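You operate a simulated robot arm through the tools that you are given. There is no shell and no other tool. Be economical: measure what you need, move in short steps, check, and stop when the job is done.

The job below is to be done with a simulated robot arm. You get a single attempt, and the scene is never put back.

JOB
Gauge tyres B, C and D and set the purple block on the one with least tread.
Fine: gauge back on its shelf.

Only the result counts: the job must be done as asked and must still hold three seconds after the hand-in. Knocking over, shifting, dropping, spilling or breaking anything else fails it.

ROBOT AND FRAMES
A 7-joint arm with a two-finger parallel gripper, fixed in place. Base frame: the origin is at the foot of the arm, x ahead of it, y to its left, z up. Lengths are in m, angles in rad, forces in N, time in s.
With the tool pointing down near the work surface it reaches from about 0.14 to 0.66 m from the base axis. Its first joint turns from -1.152 to 1.152 rad. Payload 2.4 kg.
The TCP is the grasp point between the finger pads, 0.03 m short of the fingertips. In the tool frame z runs along the fingers and y along their closing line. Largest opening 0.094 m; finger width 0.028, thickness 0.01; the body of the gripper, 0.05 by 0.096 m, starts 0.055 m behind the TCP.
Orientation is that of the tool frame in the base frame, as a unit quaternion [x, y, z, w]. With the fingers straight down and closing along the base's y, the tool's x points along the base's -x, its y along +y and its z along -z.

CONTROLS
- The arm moves only by the tool play_rows. Its argument "commands" is a list of rows, each a list of 3 entries, a list of its own where there are three numbers: the shift along the base's x, y, z in m, then the turn, a rotation vector about the base's x, y, z in rad, then the closure in counts, from 0 (fully open) to 255 (shut). In form: [[[x, y, z], [ax, ay, az], grip], ...]. A call has 1 to 20 rows; each row is the pose to reach, as a shift and turn from the pose commanded when the call began. Each row takes 0.2 s and may step no farther than 0.05 m and 0.15 rad from the row before; otherwise, or with a gripper value out of range, the whole call is refused. A pose out of reach is approached as far as the arm can. The call stops where the force on the tool passes 40 N (or 10 N more than at its start, if that is more) or the arm is blocked; 0.2 s more then pass. Each finger travels about 0.153 m/s and halts on what it meets, pressing with about 23 N; the grip force reading is that of the motor and also rises with nothing between the fingers. The clock runs only during rows and for 0.2 s after the last one: add rows that repeat a pose to give the fingers time. The reply holds the time, the measured pose of the TCP, the force on the tool along the base axes, the opening and the grip force, in the units named above and with some noise.
- Cameras (640 x 400 px; columns grow to the right, rows downward): "scene" is fixed at [0.0361, 0.4729, 1.4377]; the picture's right is [-0.78, -0.63, 0.00], its down [-0.39, 0.48, -0.78] and it looks along [0.49, -0.61, -0.62] (base axes); focal length 361 px, centre (320, 200). "wrist" rides on the gripper at [-0.037, 0, -0.058] in the tool frame; the picture's right is [0.00, -1.00, 0.00], its down [0.97, 0.00, -0.24] and it looks along [0.24, 0.00, 0.97] (tool axes); focal length 218 px, centre (320, 200). There is no depth. A picture from a camera that has moved, and an enlarged one, comes with that camera's place and axes in the base frame and with its lens.
- snapshot(camera): a new picture of that camera. It takes no simulated time.
- inspect(camera, box): a new picture of the part [left, top, right, bottom] of that camera's present view, enlarged. It takes no simulated time.
- close_job(): hands the job in; it is judged then, once.

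Work in short steps. Places have to be worked out from the pictures, the camera data and where the tool is seen: move nearer, look again, correct. Check each grasp and each placing, and mend what went wrong. You have 120 turns and 64 pictures in all, those below and enlarged ones among them. Open the gripper and draw the arm clear of the work before you hand the job in, unless the task says otherwise; then end with one line.

The tools are called as name(argument=value, ...) on one line, values as JSON. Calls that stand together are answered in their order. play_rows: Moves the arm, as the interface text tells. Its arguments: {"type":"object","properties":{"commands":{"type":"array"}},"required":["commands"]} The other tools are called the same way: snapshot (camera) takes a picture; inspect (camera, box) takes an enlarged picture of a part of a camera's view; close_job () hands the job in.

At the start:

```text
time_s: 0.0
position: [0.3714, -0.1767, 1.0257]
ee_rot: [0.0, 1.0, 0.0, 0.0]
ft_force: [0.8, 0.3, 0.7]
width: 0.0941
grasp_force: 0.1
```

scene: 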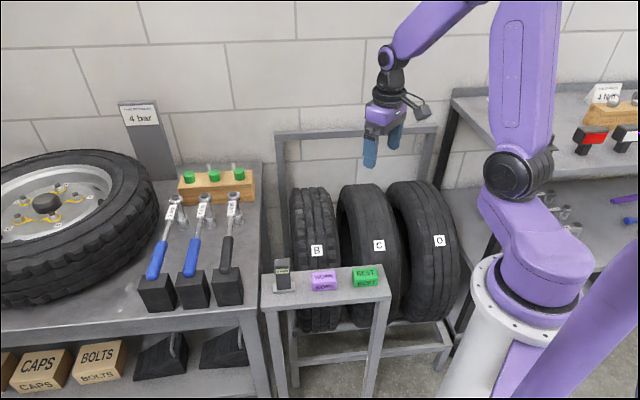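
wrist: 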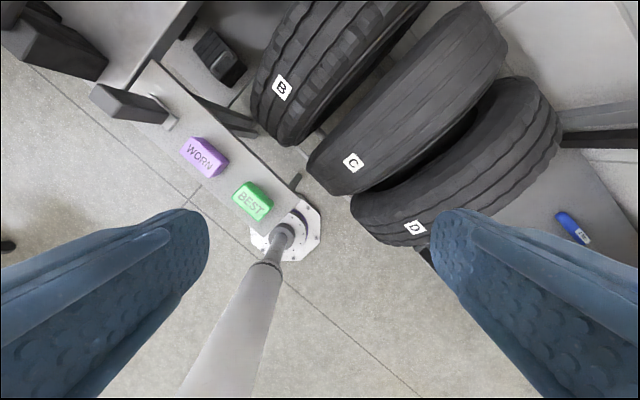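

The gauge seems to be the dark device on the small shelf beside the purple block. I'll enlarge the shelf and the tyres.

inspect(camera="scene", box=[250, 240, 410, 340])

inspect(camera="scene", box=[270, 160, 480, 291])

inspect(camera="wrist", box=[80, 0, 400, 200])

```text
4.00 times, centred on (330, 290) of scene
camera zoom: at [0.0361, 0.4729, 1.4377], right [-0.78, -0.63, 0.0], down [-0.39, 0.48, -0.78], along [0.49, -0.61, -0.62], focal length 1443 px, centre (280, -160)
```

zoom: 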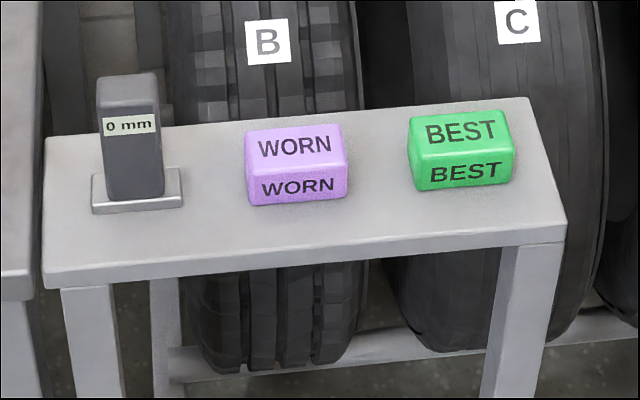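

```text
3.05 times, centred on (375, 226) of scene
camera zoom: at [0.0361, 0.4729, 1.4377], right [-0.78, -0.63, 0.0], down [-0.39, 0.48, -0.78], along [0.49, -0.61, -0.62], focal length 1100 px, centre (152, 122)
```

zoom: 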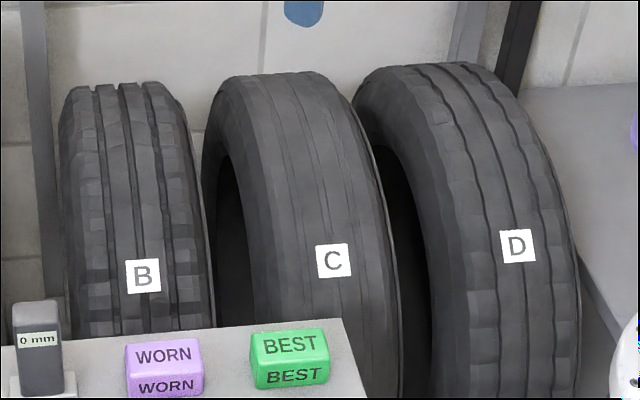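

```text
2.00 times, centred on (240, 100) of wrist
camera zoom: at [0.4088, -0.1769, 1.0818], right [0.0, -1.0, 0.0], down [-0.97, 0.0, 0.24], along [-0.24, 0.0, -0.97], focal length 436 px, centre (480, 400)
```

zoom: 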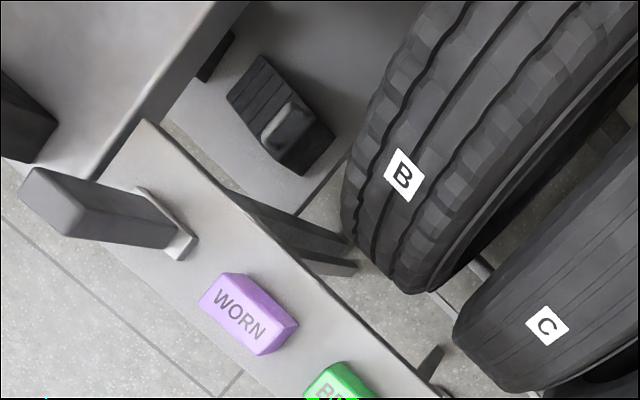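

The shelf top comes out at about z=0.70. The gauge stands near (0.46, 0.08), the purple block near (0.39, 0.02), and the labels B, C and D sit at z≈0.655. I'll move over the tyres to see their tops from above.

play_rows(commands=[[[0.03, -0.03, 0], [0, 0, 0], 0], [[0.06, -0.06, 0], [0, 0, 0], 0], [[0.09, -0.09, 0], [0, 0, 0], 0], [[0.11, -0.1, 0], [0, 0, 0], 0], [[0.11, -0.1, 0], [0, 0, 0], 0]])

snapshot(camera="wrist")

```text
time_s: 1.2
position: [0.4826, -0.2759, 1.0254]
ee_rot: [-0.001, 1.0, 0.0, 0.0]
ft_force: [-0.2, -0.8, 1.0]
width: 0.0941
grasp_force: 0.0
```

```text
58 pictures are left
camera wrist: at [0.5184, -0.2759, 1.0821], right [0.0, -1.0, 0.0], down [-0.97, 0.0, 0.24], along [-0.24, 0.0, -0.97], focal length 218 px, centre (320, 200)
```

wrist: 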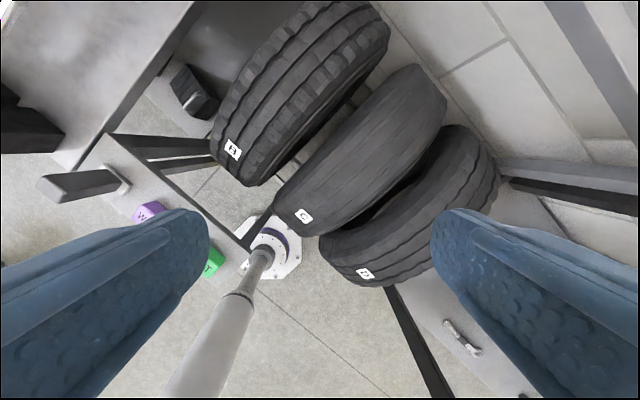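

C's apex triangulates to about (0.51, -0.33, 0.76), and the shelf lies at 45°. Next I'll go above the gauge, turning the tool -45° so the fingers close along the shelf.

play_rows(commands=[[[0, 0.045, 0], [0, 0, -0.1], 0], [[0, 0.09, 0], [0, 0, -0.2], 0], [[0, 0.135, 0], [0, 0, -0.3], 0], [[0, 0.18, 0], [0, 0, -0.4], 0], [[0, 0.225, 0], [0, 0, -0.5], 0], [[0, 0.27, 0], [0, 0, -0.6], 0], [[-0.01, 0.315, 0], [0, 0, -0.7], 0], [[-0.02, 0.355, 0], [0, 0, -0.785], 0], [[-0.02, 0.355, -0.04], [0, 0, -0.785], 0], [[-0.02, 0.355, -0.075], [0, 0, -0.785], 0], [[-0.02, 0.355, -0.075], [0, 0, -0.785], 0]])

snapshot(camera="wrist")

snapshot(camera="scene")

```text
time_s: 3.6
position: [0.4615, 0.0791, 0.9482]
ee_rot: [0.382, 0.924, -0.001, 0.0]
ft_force: [-0.6, 0.4, 0.3]
width: 0.0939
grasp_force: 0.1
```

```text
57 pictures are left
camera wrist: at [0.4878, 0.053, 1.0058], right [-0.71, -0.71, 0.0], down [-0.69, 0.69, 0.24], along [-0.17, 0.17, -0.97], focal length 218 px, centre (320, 200)
```

wrist: 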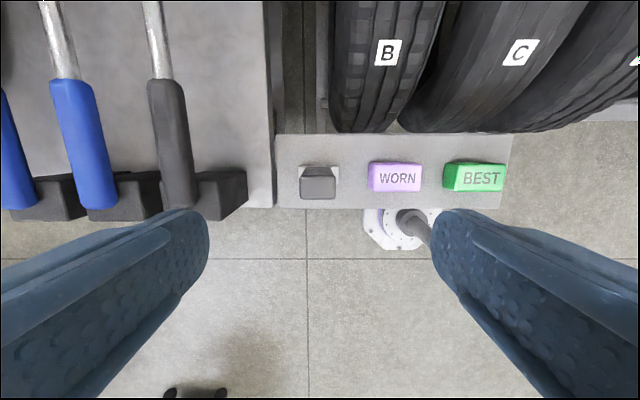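

```text
56 pictures are left
```

scene: 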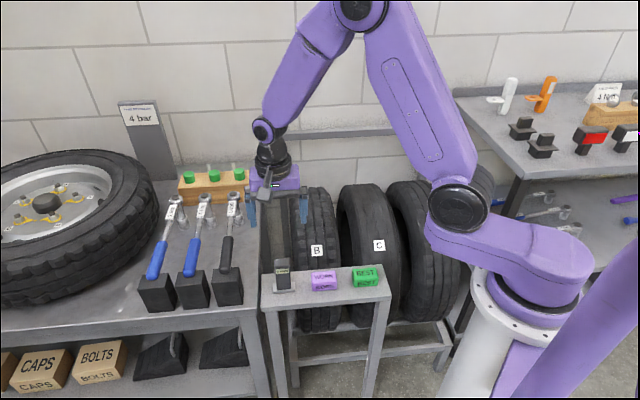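

The shelf edges are now level in the wrist view. I'll enlarge the gauge.

inspect(camera="wrist", box=[260, 125, 420, 225])

inspect(camera="scene", box=[258, 250, 306, 300])

```text
4.00 times, centred on (340, 175) of wrist
camera zoom: at [0.4878, 0.053, 1.0058], right [-0.71, -0.71, 0.0], down [-0.69, 0.69, 0.24], along [-0.17, 0.17, -0.97], focal length 873 px, centre (240, 300)
```

zoom: 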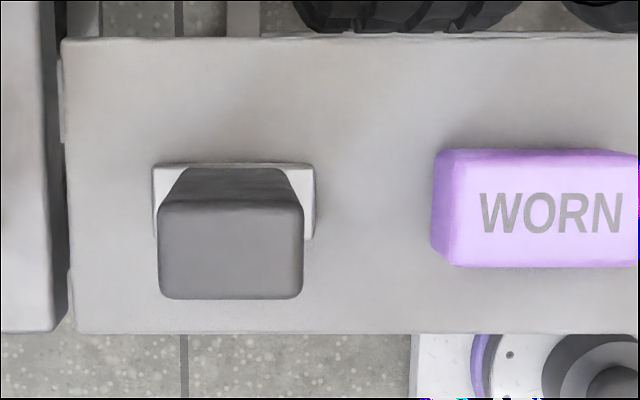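

```text
8.00 times, centred on (282, 275) of scene
camera zoom: at [0.0361, 0.4729, 1.4377], right [-0.78, -0.63, 0.0], down [-0.39, 0.48, -0.78], along [0.49, -0.61, -0.62], focal length 2887 px, centre (624, -400)
```

zoom: 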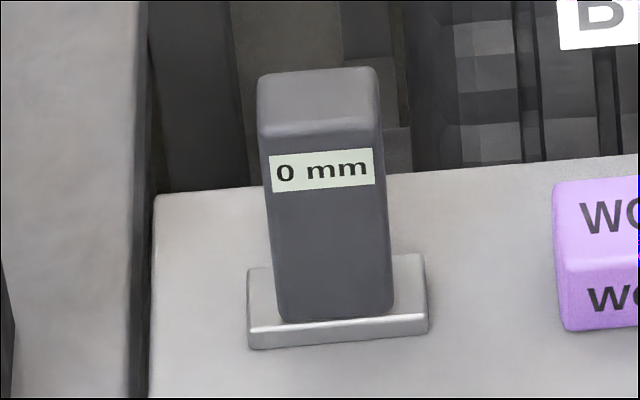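

The gauge is about 37 mm wide and 25 mm deep, with its top near z≈0.79, nearly centred under the tool. I'll pre-close part way to clear the purple block, descend a little and re-measure.

play_rows(commands=[[[0.0016, 0.0016, -0.04], [0, 0, 0], 70], [[0.0016, 0.0016, -0.08], [0, 0, 0], 70], [[0.0016, 0.0016, -0.08], [0, 0, 0], 70]])

snapshot(camera="wrist")

inspect(camera="scene", box=[226, 190, 346, 300])

```text
time_s: 4.4
position: [0.4645, 0.0803, 0.8695]
ee_rot: [0.383, 0.924, -0.001, 0.001]
ft_force: [-0.2, -0.4, 0.7]
width: 0.0685
grasp_force: 0.0
```

```text
53 pictures are left
camera wrist: at [0.4905, 0.0537, 0.9265], right [-0.71, -0.71, 0.0], down [-0.69, 0.69, 0.24], along [-0.17, 0.17, -0.97], focal length 218 px, centre (320, 200)
```

wrist: 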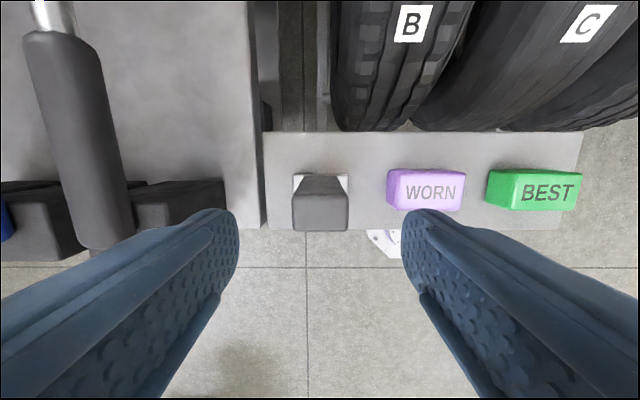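

```text
3.64 times, centred on (286, 245) of scene
camera zoom: at [0.0361, 0.4729, 1.4377], right [-0.78, -0.63, 0.0], down [-0.39, 0.48, -0.78], along [0.49, -0.61, -0.62], focal length 1312 px, centre (444, 36)
```

zoom: 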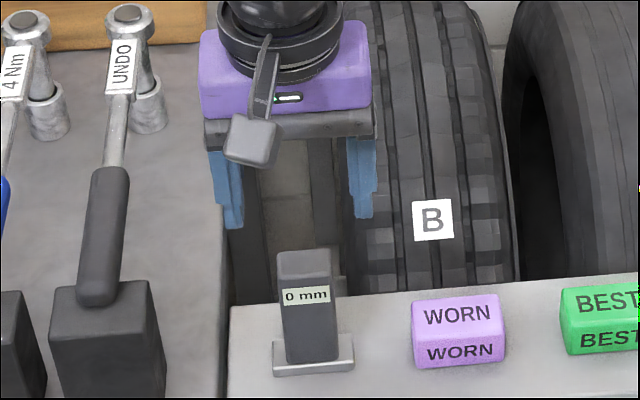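

The gauge is centred between the fingers, with a few mm of offset toward the front. I'll descend to grip height.

play_rows(commands=[[[-0.003, 0.003, -0.04], [0, 0, 0], 70], [[-0.003, 0.003, -0.075], [0, 0, 0], 70], [[-0.003, 0.003, -0.102], [0, 0, 0], 70], [[-0.003, 0.003, -0.102], [0, 0, 0], 70]])

inspect(camera="scene", box=[226, 210, 346, 310])

snapshot(camera="wrist")

```text
time_s: 5.4
position: [0.4635, 0.0828, 0.7682]
ee_rot: [0.383, 0.924, 0.0, 0.0]
ft_force: [-0.3, 0.0, -0.3]
width: 0.0681
grasp_force: 0.1
```

```text
4.00 times, centred on (286, 260) of scene
camera zoom: at [0.0361, 0.4729, 1.4377], right [-0.78, -0.63, 0.0], down [-0.39, 0.48, -0.78], along [0.49, -0.61, -0.62], focal length 1443 px, centre (456, -40)
```

zoom: 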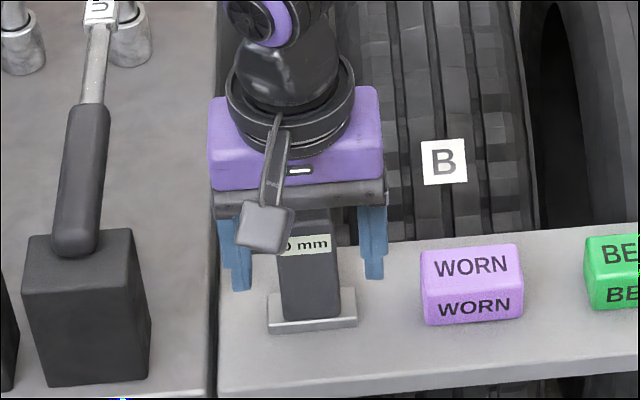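

```text
50 pictures are left
camera wrist: at [0.4885, 0.0558, 0.8252], right [-0.71, -0.71, 0.0], down [-0.69, 0.69, 0.24], along [-0.17, 0.17, -0.97], focal length 218 px, centre (320, 200)
```

wrist: 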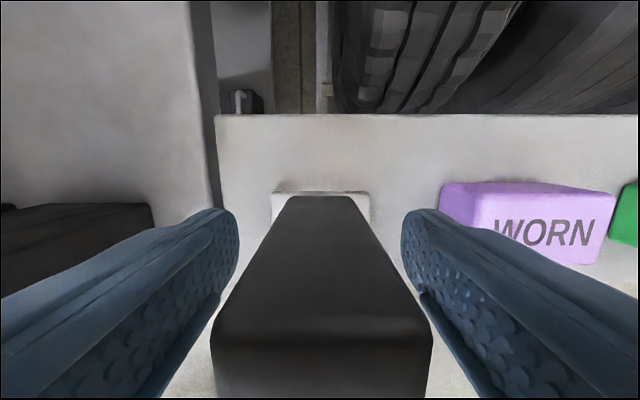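

The fingers straddle the gauge with clearance on both sides and no contact force. I'll close on it.

play_rows(commands=[[[0, 0, 0], [0, 0, 0], 255], [[0, 0, 0], [0, 0, 0], 255], [[0, 0, 0], [0, 0, 0], 255]])

```text
time_s: 6.2
position: [0.4626, 0.0824, 0.7675]
ee_rot: [0.383, 0.924, 0.0, 0.0]
ft_force: [-0.1, 0.0, -0.7]
width: 0.0399
grasp_force: 22.7
```

It is held at a width of 40 mm. I'll lift straight up, well clear of the cradle.

play_rows(commands=[[[0, 0, 0.02], [0, 0, 0], 255], [[0, 0, 0.06], [0, 0, 0], 255], [[0, 0, 0.11], [0, 0, 0], 255], [[0, 0, 0.15], [0, 0, 0], 255], [[0, 0, 0.15], [0, 0, 0], 255]])

inspect(camera="scene", box=[216, 160, 376, 310])

snapshot(camera="wrist")

```text
time_s: 7.4
position: [0.4606, 0.0823, 0.9151]
ee_rot: [0.384, 0.923, 0.0, 0.0]
ft_force: [0.4, 0.6, -1.8]
width: 0.04
grasp_force: 22.8
```

```text
2.67 times, centred on (296, 235) of scene
camera zoom: at [0.0361, 0.4729, 1.4377], right [-0.78, -0.63, 0.0], down [-0.39, 0.48, -0.78], along [0.49, -0.61, -0.62], focal length 962 px, centre (384, 107)
```

zoom: 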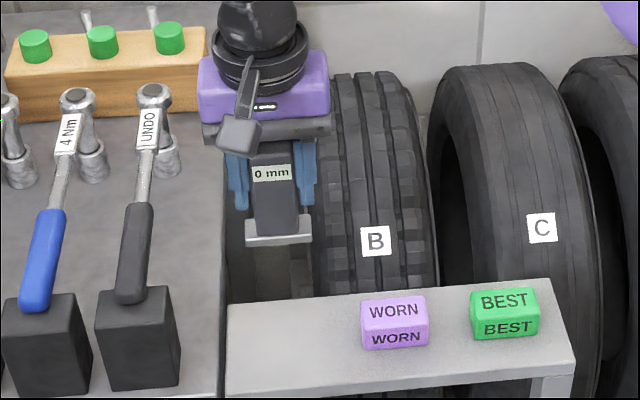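

```text
48 pictures are left
camera wrist: at [0.4868, 0.0565, 0.9733], right [-0.71, -0.71, 0.0], down [-0.69, 0.69, 0.24], along [-0.17, 0.17, -0.97], focal length 218 px, centre (320, 200)
```

wrist: 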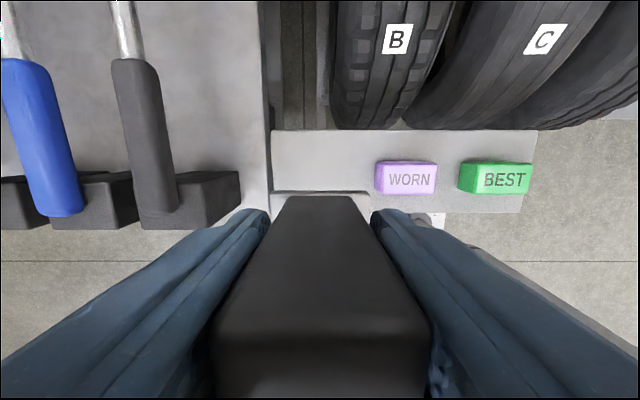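

The metal foot is part of the gauge, so it will sit on the tread. Taking the tyres as circles of R≈0.17, the tops are at z≈0.74-0.77. I'll hover over B's crown first.

play_rows(commands=[[[0.02, -0.04, 0], [0, 0, 0], 255], [[0.04, -0.08, 0], [0, 0, 0], 255], [[0.06, -0.12, 0], [0, 0, 0], 255], [[0.08, -0.16, 0], [0, 0, 0], 255], [[0.1, -0.2, 0], [0, 0, 0], 255], [[0.12, -0.24, 0], [0, 0, 0], 255], [[0.14, -0.277, 0], [0, 0, 0], 255], [[0.14, -0.277, -0.02], [0, 0, 0], 255], [[0.14, -0.277, -0.02], [0, 0, 0], 255]])

snapshot(camera="scene")

snapshot(camera="wrist")

```text
time_s: 9.4
position: [0.6043, -0.1924, 0.8995]
ee_rot: [0.383, 0.924, -0.001, -0.001]
ft_force: [-0.8, 0.2, -2.1]
width: 0.0401
grasp_force: 23.3
```

```text
47 pictures are left
```

scene: 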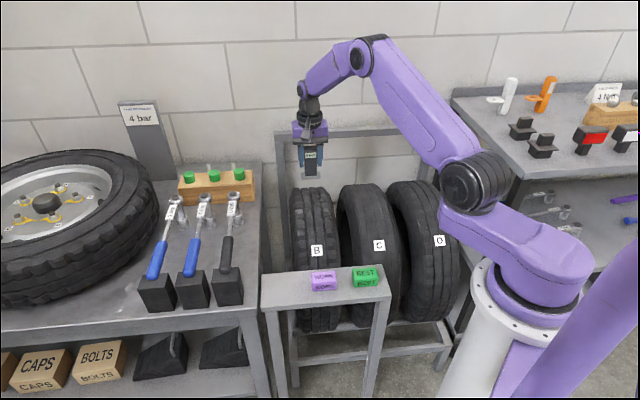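

```text
46 pictures are left
camera wrist: at [0.6287, -0.2197, 0.9568], right [-0.71, -0.71, 0.0], down [-0.69, 0.69, 0.24], along [-0.17, 0.17, -0.97], focal length 218 px, centre (320, 200)
```

wrist: 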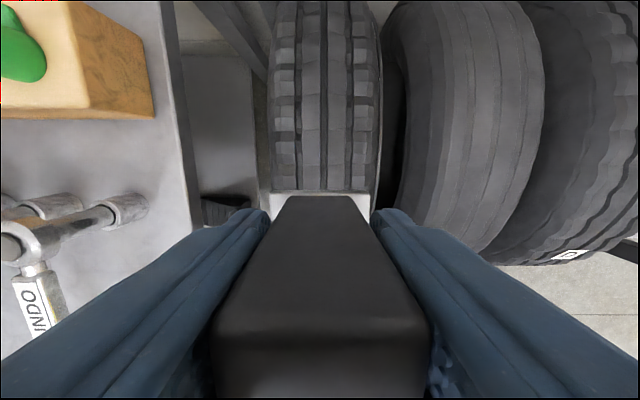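

B's tread runs straight up the image and sits under the foot, so the yaw is right. I'll lower gently toward it.

play_rows(commands=[[[0, 0, -0.02], [0, 0, 0], 255], [[0, 0, -0.04], [0, 0, 0], 255], [[0, 0, -0.05], [0, 0, 0], 255], [[0, 0, -0.055], [0, 0, 0], 255], [[0, 0, -0.06], [0, 0, 0], 255]])

inspect(camera="scene", box=[270, 120, 350, 210])

```text
time_s: 10.6
position: [0.6014, -0.1925, 0.8389]
ee_rot: [0.383, 0.924, 0.0, 0.0]
ft_force: [1.2, 0.0, -1.5]
width: 0.0403
grasp_force: 22.6
```

```text
4.44 times, centred on (310, 165) of scene
camera zoom: at [0.0362, 0.4728, 1.4377], right [-0.78, -0.63, 0.0], down [-0.39, 0.48, -0.78], along [0.49, -0.61, -0.62], focal length 1604 px, centre (364, 356)
```

zoom: 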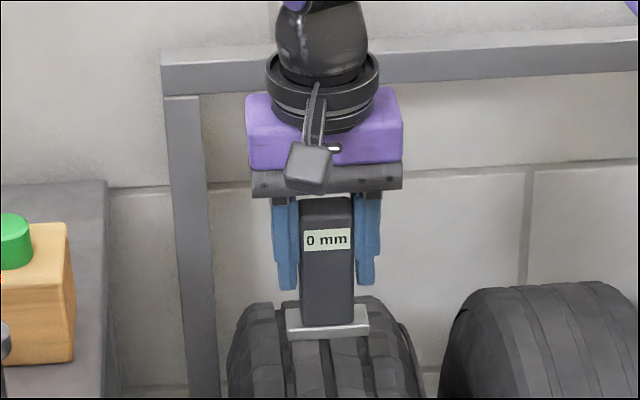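

The reading is still 0 mm with no contact. I'll continue down in small steps.

play_rows(commands=[[[0, 0, -0.005], [0, 0, 0], 255], [[0, 0, -0.01], [0, 0, 0], 255], [[0, 0, -0.015], [0, 0, 0], 255], [[0, 0, -0.02], [0, 0, 0], 255], [[0, 0, -0.025], [0, 0, 0], 255]])

inspect(camera="scene", box=[270, 120, 350, 210])

```text
time_s: 11.8
position: [0.5996, -0.1936, 0.8119]
ee_rot: [0.383, 0.924, 0.0, 0.0]
ft_force: [-0.5, 0.0, -2.0]
width: 0.0401
grasp_force: 22.9
```

```text
4.44 times, centred on (310, 165) of scene
camera zoom: at [0.0362, 0.4728, 1.4377], right [-0.78, -0.63, 0.0], down [-0.39, 0.48, -0.78], along [0.49, -0.61, -0.62], focal length 1604 px, centre (364, 356)
```

zoom: 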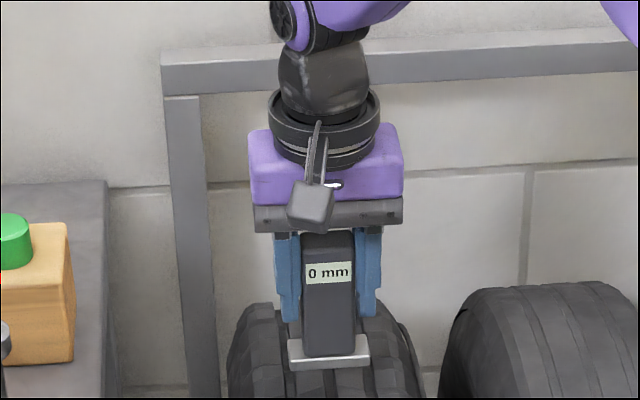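

No contact yet, with the foot at about z=0.745. I'll continue.

play_rows(commands=[[[0, 0, -0.004], [0, 0, 0], 255], [[0, 0, -0.008], [0, 0, 0], 255], [[0, 0, -0.012], [0, 0, 0], 255], [[0, 0, -0.016], [0, 0, 0], 255], [[0, 0, -0.02], [0, 0, 0], 255]])

inspect(camera="scene", box=[270, 130, 350, 220])

```text
time_s: 13.0
position: [0.6, -0.1934, 0.7922]
ee_rot: [0.382, 0.924, 0.0, 0.0]
ft_force: [0.8, -0.3, -1.6]
width: 0.04
grasp_force: 23.3
```

```text
4.44 times, centred on (310, 175) of scene
camera zoom: at [0.0362, 0.4728, 1.4377], right [-0.78, -0.63, 0.0], down [-0.39, 0.48, -0.78], along [0.49, -0.61, -0.62], focal length 1604 px, centre (364, 311)
```

zoom: 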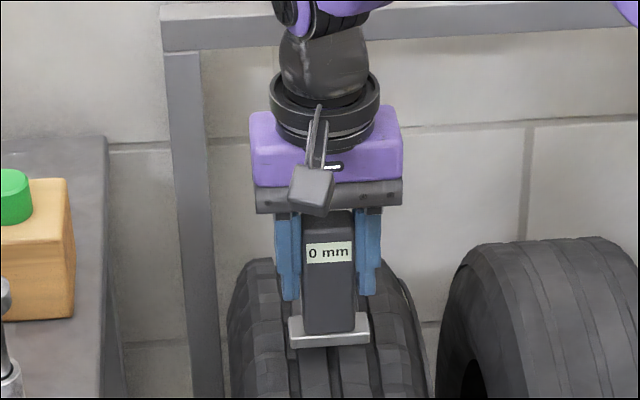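

There is still no force, so I'll keep lowering gently.

play_rows(commands=[[[0, 0, -0.004], [0, 0, 0], 255], [[0, 0, -0.008], [0, 0, 0], 255], [[0, 0, -0.012], [0, 0, 0], 255], [[0, 0, -0.016], [0, 0, 0], 255], [[0, 0, -0.02], [0, 0, 0], 255]])

inspect(camera="scene", box=[270, 140, 350, 230])

snapshot(camera="wrist")

```text
time_s: 14.2
position: [0.6007, -0.1945, 0.7725]
ee_rot: [0.383, 0.924, 0.0, 0.0]
ft_force: [0.3, -0.1, -2.3]
width: 0.0404
grasp_force: 23.1
```

```text
4.44 times, centred on (310, 185) of scene
camera zoom: at [0.0362, 0.4728, 1.4377], right [-0.78, -0.63, 0.0], down [-0.39, 0.48, -0.78], along [0.49, -0.61, -0.62], focal length 1604 px, centre (364, 267)
```

zoom: 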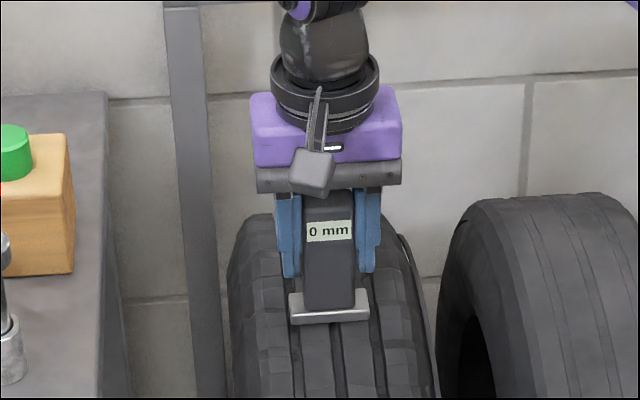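

```text
41 pictures are left
camera wrist: at [0.6269, -0.2204, 0.8297], right [-0.71, -0.71, 0.0], down [-0.69, 0.69, 0.24], along [-0.17, 0.17, -0.97], focal length 218 px, centre (320, 200)
```

wrist: 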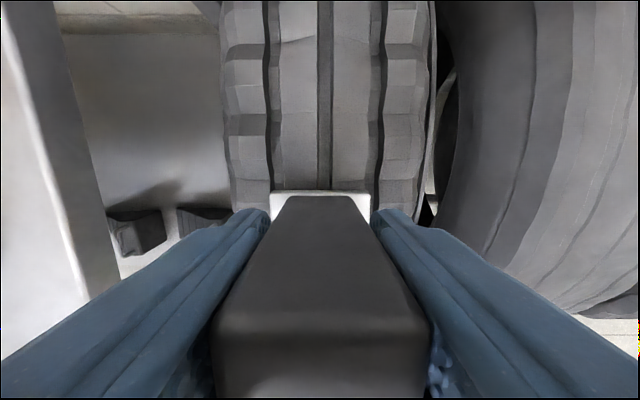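

From the change in tread width between the views, the crown is near z≈0.69, about 1 cm below the foot. I'll continue in 2 mm steps.

play_rows(commands=[[[0, 0, -0.003], [0, 0, 0], 255], [[0, 0, -0.006], [0, 0, 0], 255], [[0, 0, -0.008], [0, 0, 0], 255], [[0, 0, -0.01], [0, 0, 0], 255], [[0, 0, -0.012], [0, 0, 0], 255], [[0, 0, -0.014], [0, 0, 0], 255]])

inspect(camera="scene", box=[270, 150, 350, 240])

```text
time_s: 15.6
position: [0.6011, -0.1947, 0.7584]
ee_rot: [0.383, 0.924, 0.001, 0.001]
ft_force: [1.4, -1.7, 22.4]
width: 0.0397
grasp_force: 23.2
```

```text
4.44 times, centred on (310, 195) of scene
camera zoom: at [0.0357, 0.473, 1.4376], right [-0.78, -0.63, 0.0], down [-0.39, 0.48, -0.78], along [0.49, -0.61, -0.62], focal length 1604 px, centre (364, 222)
```

zoom: 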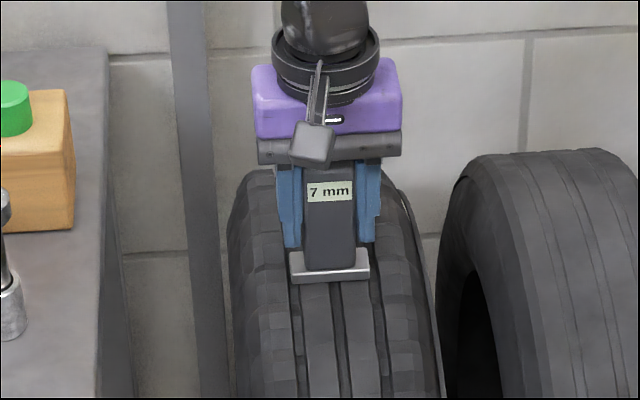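

B reads 7 mm. I'll lift and move to C, using the label spacing of about (-0.134, -0.133).

play_rows(commands=[[[0, 0, 0.03], [0, 0, 0], 255], [[0, 0, 0.07], [0, 0, 0], 255], [[0, 0, 0.1], [0, 0, 0], 255], [[-0.03, -0.03, 0.1], [0, 0, 0], 255], [[-0.06, -0.06, 0.1], [0, 0, 0], 255], [[-0.09, -0.09, 0.1], [0, 0, 0], 255], [[-0.12, -0.12, 0.1], [0, 0, 0], 255], [[-0.134, -0.134, 0.1], [0, 0, 0], 255], [[-0.134, -0.134, 0.07], [0, 0, 0], 255], [[-0.134, -0.134, 0.07], [0, 0, 0], 255]])

snapshot(camera="wrist")

inspect(camera="scene", box=[320, 100, 440, 220])

```text
time_s: 17.8
position: [0.4654, -0.3268, 0.8284]
ee_rot: [0.383, 0.924, 0.0, 0.0]
ft_force: [-0.2, 0.3, -1.7]
width: 0.0401
grasp_force: 22.9
```

```text
39 pictures are left
camera wrist: at [0.4922, -0.3539, 0.8864], right [-0.71, -0.71, 0.0], down [-0.69, 0.69, 0.24], along [-0.17, 0.17, -0.97], focal length 218 px, centre (320, 200)
```

wrist: 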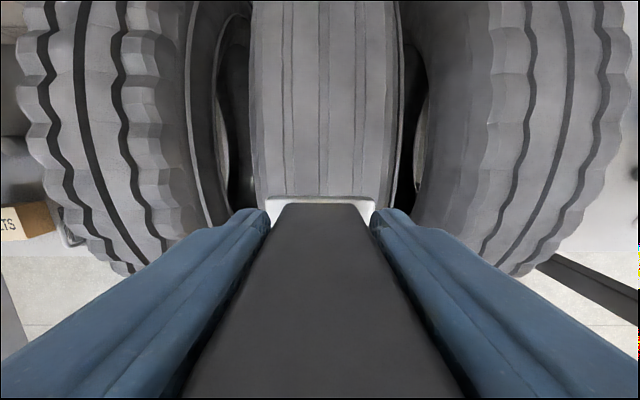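

```text
3.33 times, centred on (380, 160) of scene
camera zoom: at [0.0362, 0.4728, 1.4377], right [-0.78, -0.63, 0.0], down [-0.39, 0.48, -0.78], along [0.49, -0.61, -0.62], focal length 1203 px, centre (120, 333)
```

zoom: 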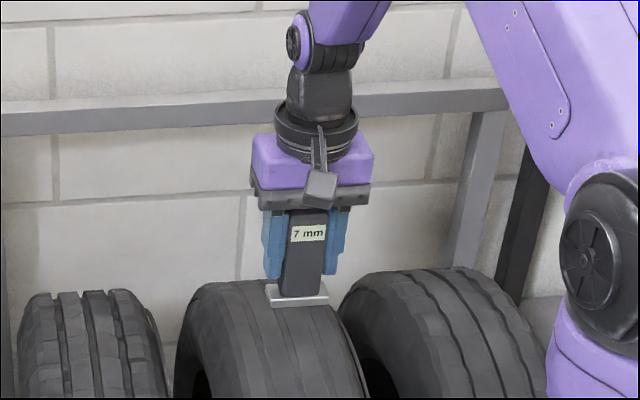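

The display holds its last value. The foot looks larger in the wrist view, so the gauge slid about 15 mm up in the grip while pressing. C should make contact near TCP z≈0.76, so I'll approach gently.

play_rows(commands=[[[0, 0, -0.02], [0, 0, 0], 255], [[0, 0, -0.04], [0, 0, 0], 255], [[0, 0, -0.05], [0, 0, 0], 255], [[0, 0, -0.056], [0, 0, 0], 255], [[0, 0, -0.06], [0, 0, 0], 255]])

inspect(camera="scene", box=[320, 120, 440, 240])

```text
time_s: 19.0
position: [0.4655, -0.3289, 0.7691]
ee_rot: [0.383, 0.924, -0.001, 0.0]
ft_force: [0.7, -0.5, -2.0]
width: 0.0399
grasp_force: 22.8
```

```text
3.33 times, centred on (380, 180) of scene
camera zoom: at [0.0362, 0.4728, 1.4377], right [-0.78, -0.63, 0.0], down [-0.39, 0.48, -0.78], along [0.49, -0.61, -0.62], focal length 1203 px, centre (120, 267)
```

zoom: 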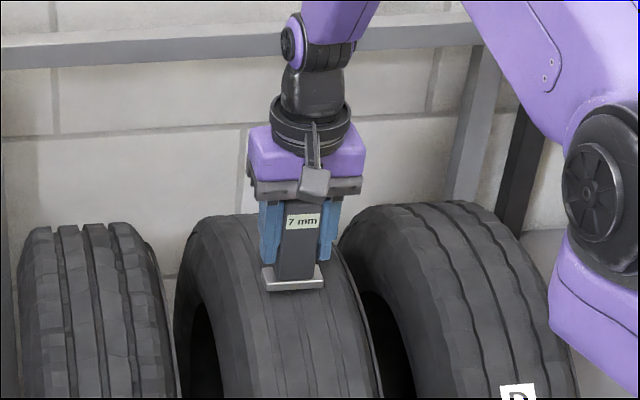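

No contact yet. I'll take finer steps.

play_rows(commands=[[[0, 0, -0.002], [0, 0, 0], 255], [[0, 0, -0.004], [0, 0, 0], 255], [[0, 0, -0.006], [0, 0, 0], 255]])

```text
time_s: 19.8
position: [0.4659, -0.3295, 0.7629]
ee_rot: [0.383, 0.924, 0.0, -0.001]
ft_force: [0.5, 0.2, -2.2]
width: 0.04
grasp_force: 22.8
```

No force yet, so I'll go a bit further.

play_rows(commands=[[[0, 0, -0.002], [0, 0, 0], 255], [[0, 0, -0.004], [0, 0, 0], 255]])

```text
time_s: 20.4
position: [0.4671, -0.3285, 0.7595]
ee_rot: [0.382, 0.924, 0.0, 0.0]
ft_force: [-3.8, 3.6, 14.9]
width: 0.04
grasp_force: 22.8
```

There's contact at about 15 N, so I'll read the display.

inspect(camera="scene", box=[350, 170, 400, 220])

```text
8.00 times, centred on (375, 195) of scene
camera zoom: at [0.0358, 0.4731, 1.4376], right [-0.78, -0.63, 0.0], down [-0.39, 0.48, -0.78], along [0.49, -0.61, -0.62], focal length 2887 px, centre (-120, 240)
```

zoom: 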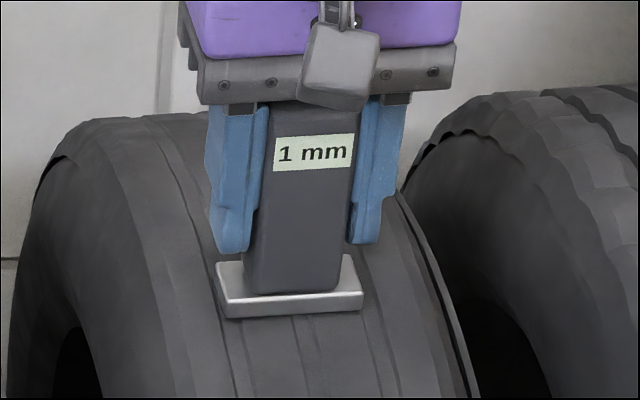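

C reads 1 mm. Now to D.

play_rows(commands=[[[0, 0, 0.03], [0, 0, 0], 255], [[0, 0, 0.07], [0, 0, 0], 255], [[0, 0, 0.1], [0, 0, 0], 255], [[-0.03, -0.03, 0.1], [0, 0, 0], 255], [[-0.06, -0.06, 0.1], [0, 0, 0], 255], [[-0.09, -0.09, 0.1], [0, 0, 0], 255], [[-0.12, -0.12, 0.1], [0, 0, 0], 255], [[-0.135, -0.134, 0.1], [0, 0, 0], 255], [[-0.135, -0.134, 0.06], [0, 0, 0], 255], [[-0.135, -0.134, 0.06], [0, 0, 0], 255]])

snapshot(camera="wrist")

inspect(camera="scene", box=[360, 120, 480, 240])

```text
time_s: 22.6
position: [0.3317, -0.4633, 0.8189]
ee_rot: [0.383, 0.924, -0.001, 0.001]
ft_force: [-0.9, 0.0, -1.5]
width: 0.0401
grasp_force: 22.4
```

```text
35 pictures are left
camera wrist: at [0.3572, -0.4895, 0.8763], right [-0.71, -0.71, 0.0], down [-0.69, 0.69, 0.24], along [-0.17, 0.17, -0.97], focal length 218 px, centre (320, 200)
```

wrist: 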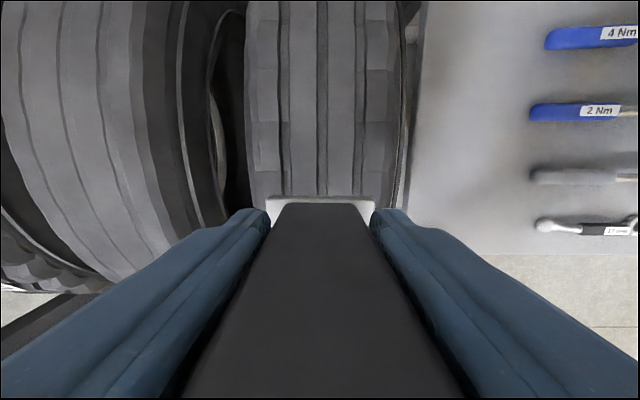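

```text
3.33 times, centred on (420, 180) of scene
camera zoom: at [0.0362, 0.4728, 1.4377], right [-0.78, -0.63, 0.0], down [-0.39, 0.48, -0.78], along [0.49, -0.61, -0.62], focal length 1203 px, centre (-13, 267)
```

zoom: 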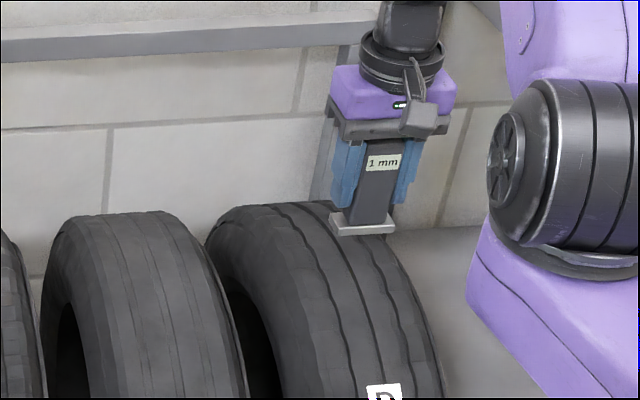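

The foot is over D's crown. I'll descend, then take fine steps.

play_rows(commands=[[[0, 0, -0.02], [0, 0, 0], 255], [[0, 0, -0.04], [0, 0, 0], 255], [[0, 0, -0.049], [0, 0, 0], 255], [[0, 0, -0.053], [0, 0, 0], 255], [[0, 0, -0.056], [0, 0, 0], 255]])

play_rows(commands=[[[0, 0, -0.002], [0, 0, 0], 255], [[0, 0, -0.004], [0, 0, 0], 255]])

```text
time_s: 23.8
position: [0.3308, -0.4609, 0.7628]
ee_rot: [0.383, 0.924, 0.0, 0.0]
ft_force: [0.6, 0.4, -1.2]
width: 0.0397
grasp_force: 22.9
```

```text
time_s: 24.4
position: [0.3315, -0.4615, 0.7585]
ee_rot: [0.383, 0.924, 0.0, 0.0]
ft_force: [-1.7, 3.5, 12.8]
width: 0.0399
grasp_force: 22.8
```

There's contact on D, so I'll read the display.

inspect(camera="scene", box=[400, 165, 460, 225])

```text
6.67 times, centred on (430, 195) of scene
camera zoom: at [0.0359, 0.4731, 1.4376], right [-0.78, -0.63, 0.0], down [-0.39, 0.48, -0.78], along [0.49, -0.61, -0.62], focal length 2406 px, centre (-413, 233)
```

zoom: 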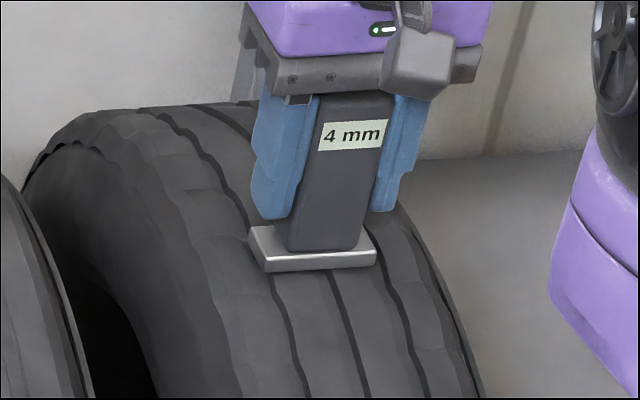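

D reads 4 mm, so C is least at 1 mm. I'll carry the gauge back above its spot on the shelf.

play_rows(commands=[[[0, 0, 0.04], [0, 0, 0], 255], [[0, 0, 0.08], [0, 0, 0], 255], [[0, 0, 0.12], [0, 0, 0], 255], [[0, 0, 0.15], [0, 0, 0], 255], [[0.011, 0.045, 0.15], [0, 0, 0], 255], [[0.022, 0.09, 0.15], [0, 0, 0], 255], [[0.033, 0.135, 0.15], [0, 0, 0], 255], [[0.044, 0.18, 0.15], [0, 0, 0], 255], [[0.055, 0.226, 0.15], [0, 0, 0], 255], [[0.066, 0.272, 0.15], [0, 0, 0], 255], [[0.077, 0.318, 0.15], [0, 0, 0], 255], [[0.088, 0.363, 0.15], [0, 0, 0], 255], [[0.099, 0.408, 0.15], [0, 0, 0], 255], [[0.11, 0.453, 0.15], [0, 0, 0], 255], [[0.121, 0.498, 0.15], [0, 0, 0], 255], [[0.131, 0.544, 0.15], [0, 0, 0], 255], [[0.131, 0.544, 0.11], [0, 0, 0], 255], [[0.131, 0.544, 0.07], [0, 0, 0], 255], [[0.131, 0.544, 0.07], [0, 0, 0], 255]])

snapshot(camera="wrist")

inspect(camera="scene", box=[216, 200, 376, 300])

```text
time_s: 28.4
position: [0.4629, 0.0811, 0.8286]
ee_rot: [0.383, 0.924, 0.0, 0.0]
ft_force: [0.8, -0.2, -2.1]
width: 0.0399
grasp_force: 23.4
```

```text
32 pictures are left
camera wrist: at [0.4879, 0.0554, 0.8865], right [-0.71, -0.71, 0.0], down [-0.69, 0.69, 0.24], along [-0.17, 0.17, -0.97], focal length 218 px, centre (320, 200)
```

wrist: 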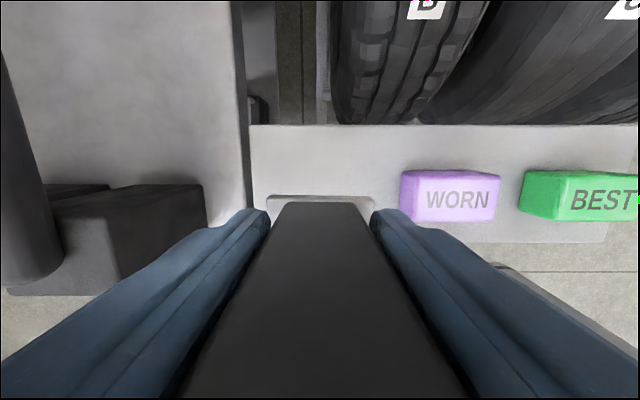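

```text
4.00 times, centred on (296, 250) of scene
camera zoom: at [0.0362, 0.4729, 1.4377], right [-0.78, -0.63, 0.0], down [-0.39, 0.48, -0.78], along [0.49, -0.61, -0.62], focal length 1443 px, centre (416, 0)
```

zoom: 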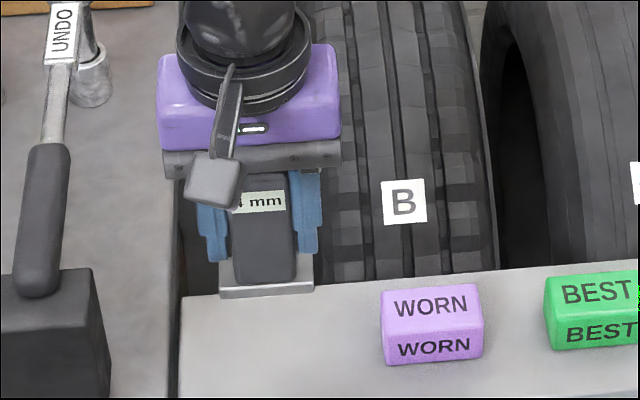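

The gauge is over its spot. I'll lower to just above the shelf, expecting contact near TCP z≈0.752.

play_rows(commands=[[[0, 0.001, -0.03], [0, 0, 0], 255], [[0, 0.001, -0.06], [0, 0, 0], 255], [[0, 0.001, -0.066], [0, 0, 0], 255], [[0, 0.001, -0.07], [0, 0, 0], 255]])

play_rows(commands=[[[0, 0, -0.002], [0, 0, 0], 255], [[0, 0, -0.004], [0, 0, 0], 255]])

```text
time_s: 29.4
position: [0.4636, 0.0814, 0.758]
ee_rot: [0.383, 0.924, 0.0, 0.0]
ft_force: [-0.2, -0.2, -1.0]
width: 0.0397
grasp_force: 22.8
```

```text
time_s: 30.0
position: [0.4634, 0.0808, 0.7552]
ee_rot: [0.383, 0.924, 0.0, 0.001]
ft_force: [-2.2, -8.8, 23.5]
width: 0.0403
grasp_force: 23.1
```

There's contact with the shelf. I'll check the gauge sits upright before releasing.

inspect(camera="scene", box=[236, 220, 336, 310])

```text
4.44 times, centred on (286, 265) of scene
camera zoom: at [0.0358, 0.4726, 1.4378], right [-0.78, -0.63, 0.0], down [-0.39, 0.48, -0.78], along [0.49, -0.61, -0.62], focal length 1604 px, centre (471, -89)
```

zoom: 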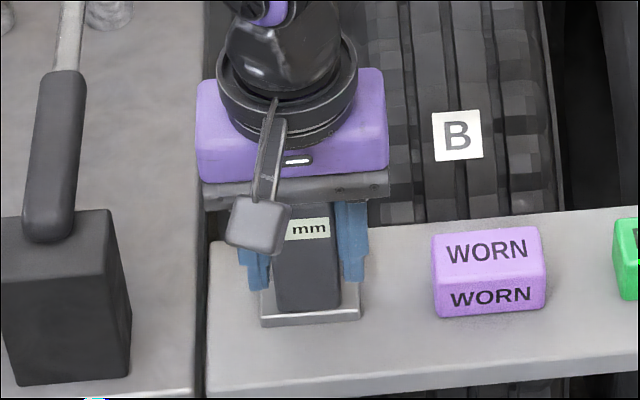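

It's upright and well inside the shelf edge. I'll open part way and rise straight up.

play_rows(commands=[[[0, 0, 0.001], [0, 0, 0], 200], [[0, 0, 0.001], [0, 0, 0], 90], [[0, 0, 0.001], [0, 0, 0], 90], [[0, 0, 0.03], [0, 0, 0], 90], [[0, 0, 0.07], [0, 0, 0], 90], [[0, 0, 0.11], [0, 0, 0], 90], [[0, 0, 0.14], [0, 0, 0], 90]])

inspect(camera="scene", box=[226, 180, 386, 300])

snapshot(camera="wrist")

```text
time_s: 31.6
position: [0.4632, 0.0825, 0.8936]
ee_rot: [0.382, 0.924, 0.0, 0.0]
ft_force: [-0.8, -0.1, -0.3]
width: 0.0609
grasp_force: 0.1
```

```text
3.33 times, centred on (306, 240) of scene
camera zoom: at [0.0361, 0.4729, 1.4377], right [-0.78, -0.63, 0.0], down [-0.39, 0.48, -0.78], along [0.49, -0.61, -0.62], focal length 1203 px, centre (367, 67)
```

zoom: 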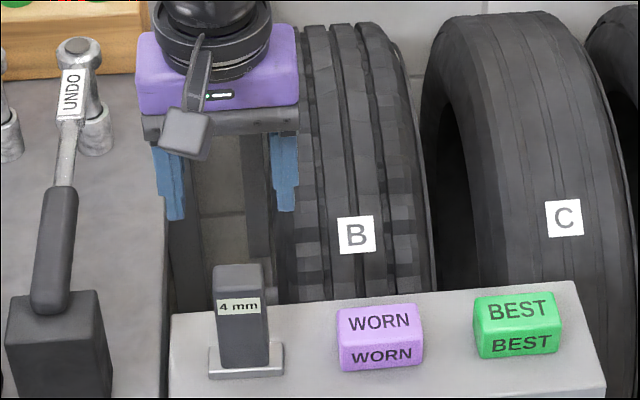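

```text
28 pictures are left
camera wrist: at [0.4886, 0.0563, 0.9512], right [-0.71, -0.71, 0.0], down [-0.69, 0.69, 0.24], along [-0.17, 0.17, -0.97], focal length 218 px, centre (320, 200)
```

wrist: 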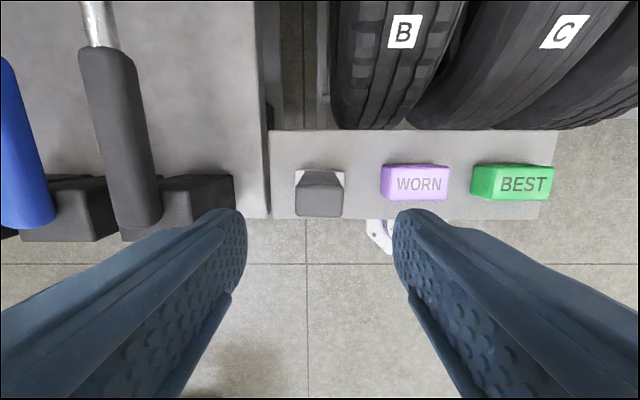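

The gauge stands back on its shelf. The block comes out at about (0.393, 0.014), and two independent fits put C's apex at about (0.489, -0.350) with tread z≈0.707. I'll move above the purple block and re-check.

play_rows(commands=[[[-0.035, -0.034, 0], [0, 0, 0], 60], [[-0.07, -0.068, 0], [0, 0, 0], 60], [[-0.07, -0.068, -0.05], [0, 0, 0], 60], [[-0.07, -0.068, -0.08], [0, 0, 0], 60], [[-0.07, -0.068, -0.08], [0, 0, 0], 60]])

snapshot(camera="wrist")

inspect(camera="scene", box=[256, 200, 396, 300])

```text
time_s: 32.8
position: [0.3926, 0.0174, 0.8115]
ee_rot: [0.383, 0.924, 0.0, 0.0]
ft_force: [0.7, 0.1, -1.1]
width: 0.0719
grasp_force: 0.0
```

```text
27 pictures are left
camera wrist: at [0.4186, -0.0102, 0.8694], right [-0.71, -0.71, 0.0], down [-0.69, 0.69, 0.24], along [-0.17, 0.17, -0.97], focal length 218 px, centre (320, 200)
```

wrist: 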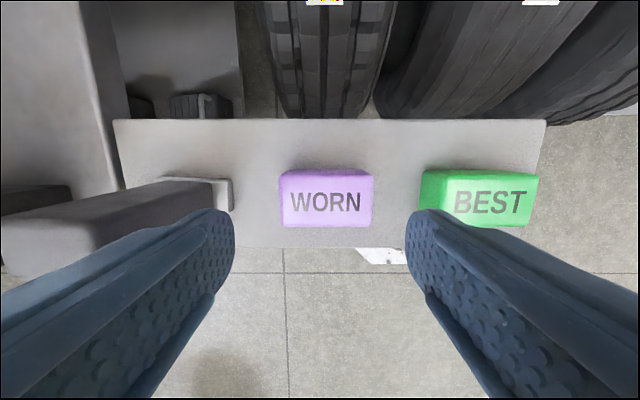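

```text
4.00 times, centred on (326, 250) of scene
camera zoom: at [0.0361, 0.4729, 1.4377], right [-0.78, -0.63, 0.0], down [-0.39, 0.48, -0.78], along [0.49, -0.61, -0.62], focal length 1443 px, centre (296, 0)
```

zoom: 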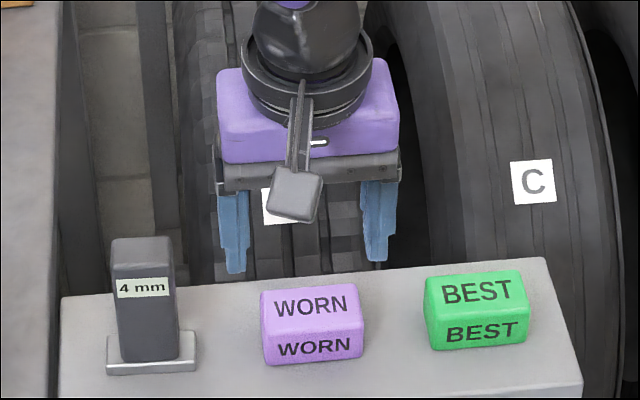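

The block is about 58 mm wide and needs only a few mm of correction. I'll descend around it so the fingertips stop just above the shelf.

play_rows(commands=[[[0, -0.005, -0.02], [0, 0, 0], 50], [[0, -0.005, -0.045], [0, 0, 0], 50], [[0, -0.005, -0.06], [0, 0, 0], 50], [[0, -0.005, -0.067], [0, 0, 0], 50], [[0, -0.005, -0.07], [0, 0, 0], 50]])

inspect(camera="scene", box=[266, 220, 396, 310])

snapshot(camera="wrist")

```text
time_s: 34.0
position: [0.3938, 0.0095, 0.7435]
ee_rot: [0.383, 0.924, 0.0, 0.0]
ft_force: [-0.5, -0.2, 0.9]
width: 0.0758
grasp_force: 0.0
```

```text
4.44 times, centred on (331, 265) of scene
camera zoom: at [0.0361, 0.4729, 1.4377], right [-0.78, -0.63, 0.0], down [-0.39, 0.48, -0.78], along [0.49, -0.61, -0.62], focal length 1604 px, centre (271, -89)
```

zoom: 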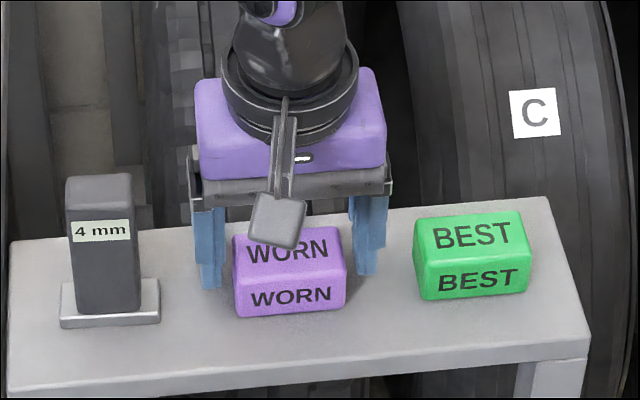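

```text
24 pictures are left
camera wrist: at [0.4193, -0.0169, 0.8008], right [-0.71, -0.71, 0.0], down [-0.69, 0.69, 0.24], along [-0.17, 0.17, -0.97], focal length 218 px, centre (320, 200)
```

wrist: 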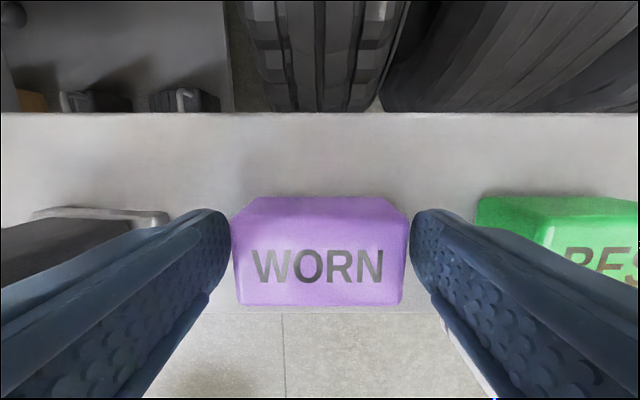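

The block is centred in both directions. I'll lower 3 mm more and close.

play_rows(commands=[[[0, 0, -0.003], [0, 0, 0], 50], [[0, 0, -0.003], [0, 0, 0], 255], [[0, 0, -0.003], [0, 0, 0], 255], [[0, 0, -0.003], [0, 0, 0], 255]])

play_rows(commands=[[[0, 0, 0.01], [0, 0, 0], 255], [[0, 0, 0.04], [0, 0, 0], 255], [[0, 0, 0.08], [0, 0, 0], 255], [[0, 0, 0.12], [0, 0, 0], 255], [[0, 0, 0.12], [0, 0, 0], 255]])

snapshot(camera="wrist")

inspect(camera="scene", box=[256, 180, 396, 300])

```text
time_s: 35.0
position: [0.3934, 0.0091, 0.741]
ee_rot: [0.382, 0.924, 0.0, -0.001]
ft_force: [0.4, 0.8, 1.1]
width: 0.0612
grasp_force: 23.1
```

```text
time_s: 36.2
position: [0.3908, 0.0103, 0.8604]
ee_rot: [0.383, 0.924, -0.001, -0.001]
ft_force: [-1.3, 0.0, -0.3]
width: 0.0611
grasp_force: 22.9
```

```text
23 pictures are left
camera wrist: at [0.4172, -0.0162, 0.9181], right [-0.71, -0.71, 0.0], down [-0.69, 0.69, 0.24], along [-0.17, 0.17, -0.97], focal length 218 px, centre (320, 200)
```

wrist: 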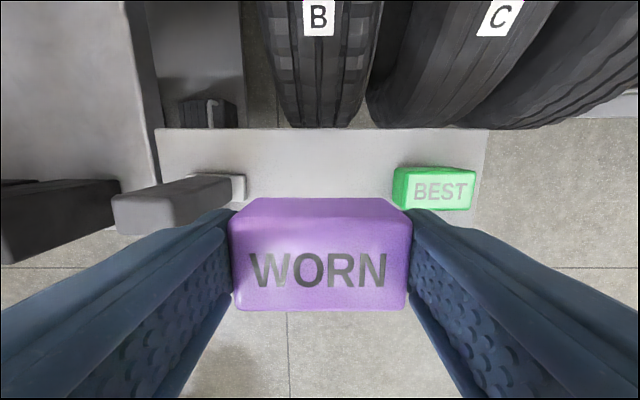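

```text
3.33 times, centred on (326, 240) of scene
camera zoom: at [0.0361, 0.4729, 1.4377], right [-0.78, -0.63, 0.0], down [-0.39, 0.48, -0.78], along [0.49, -0.61, -0.62], focal length 1203 px, centre (300, 67)
```

zoom: 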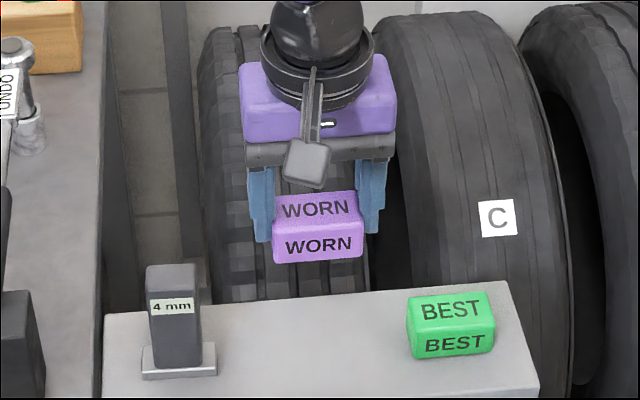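

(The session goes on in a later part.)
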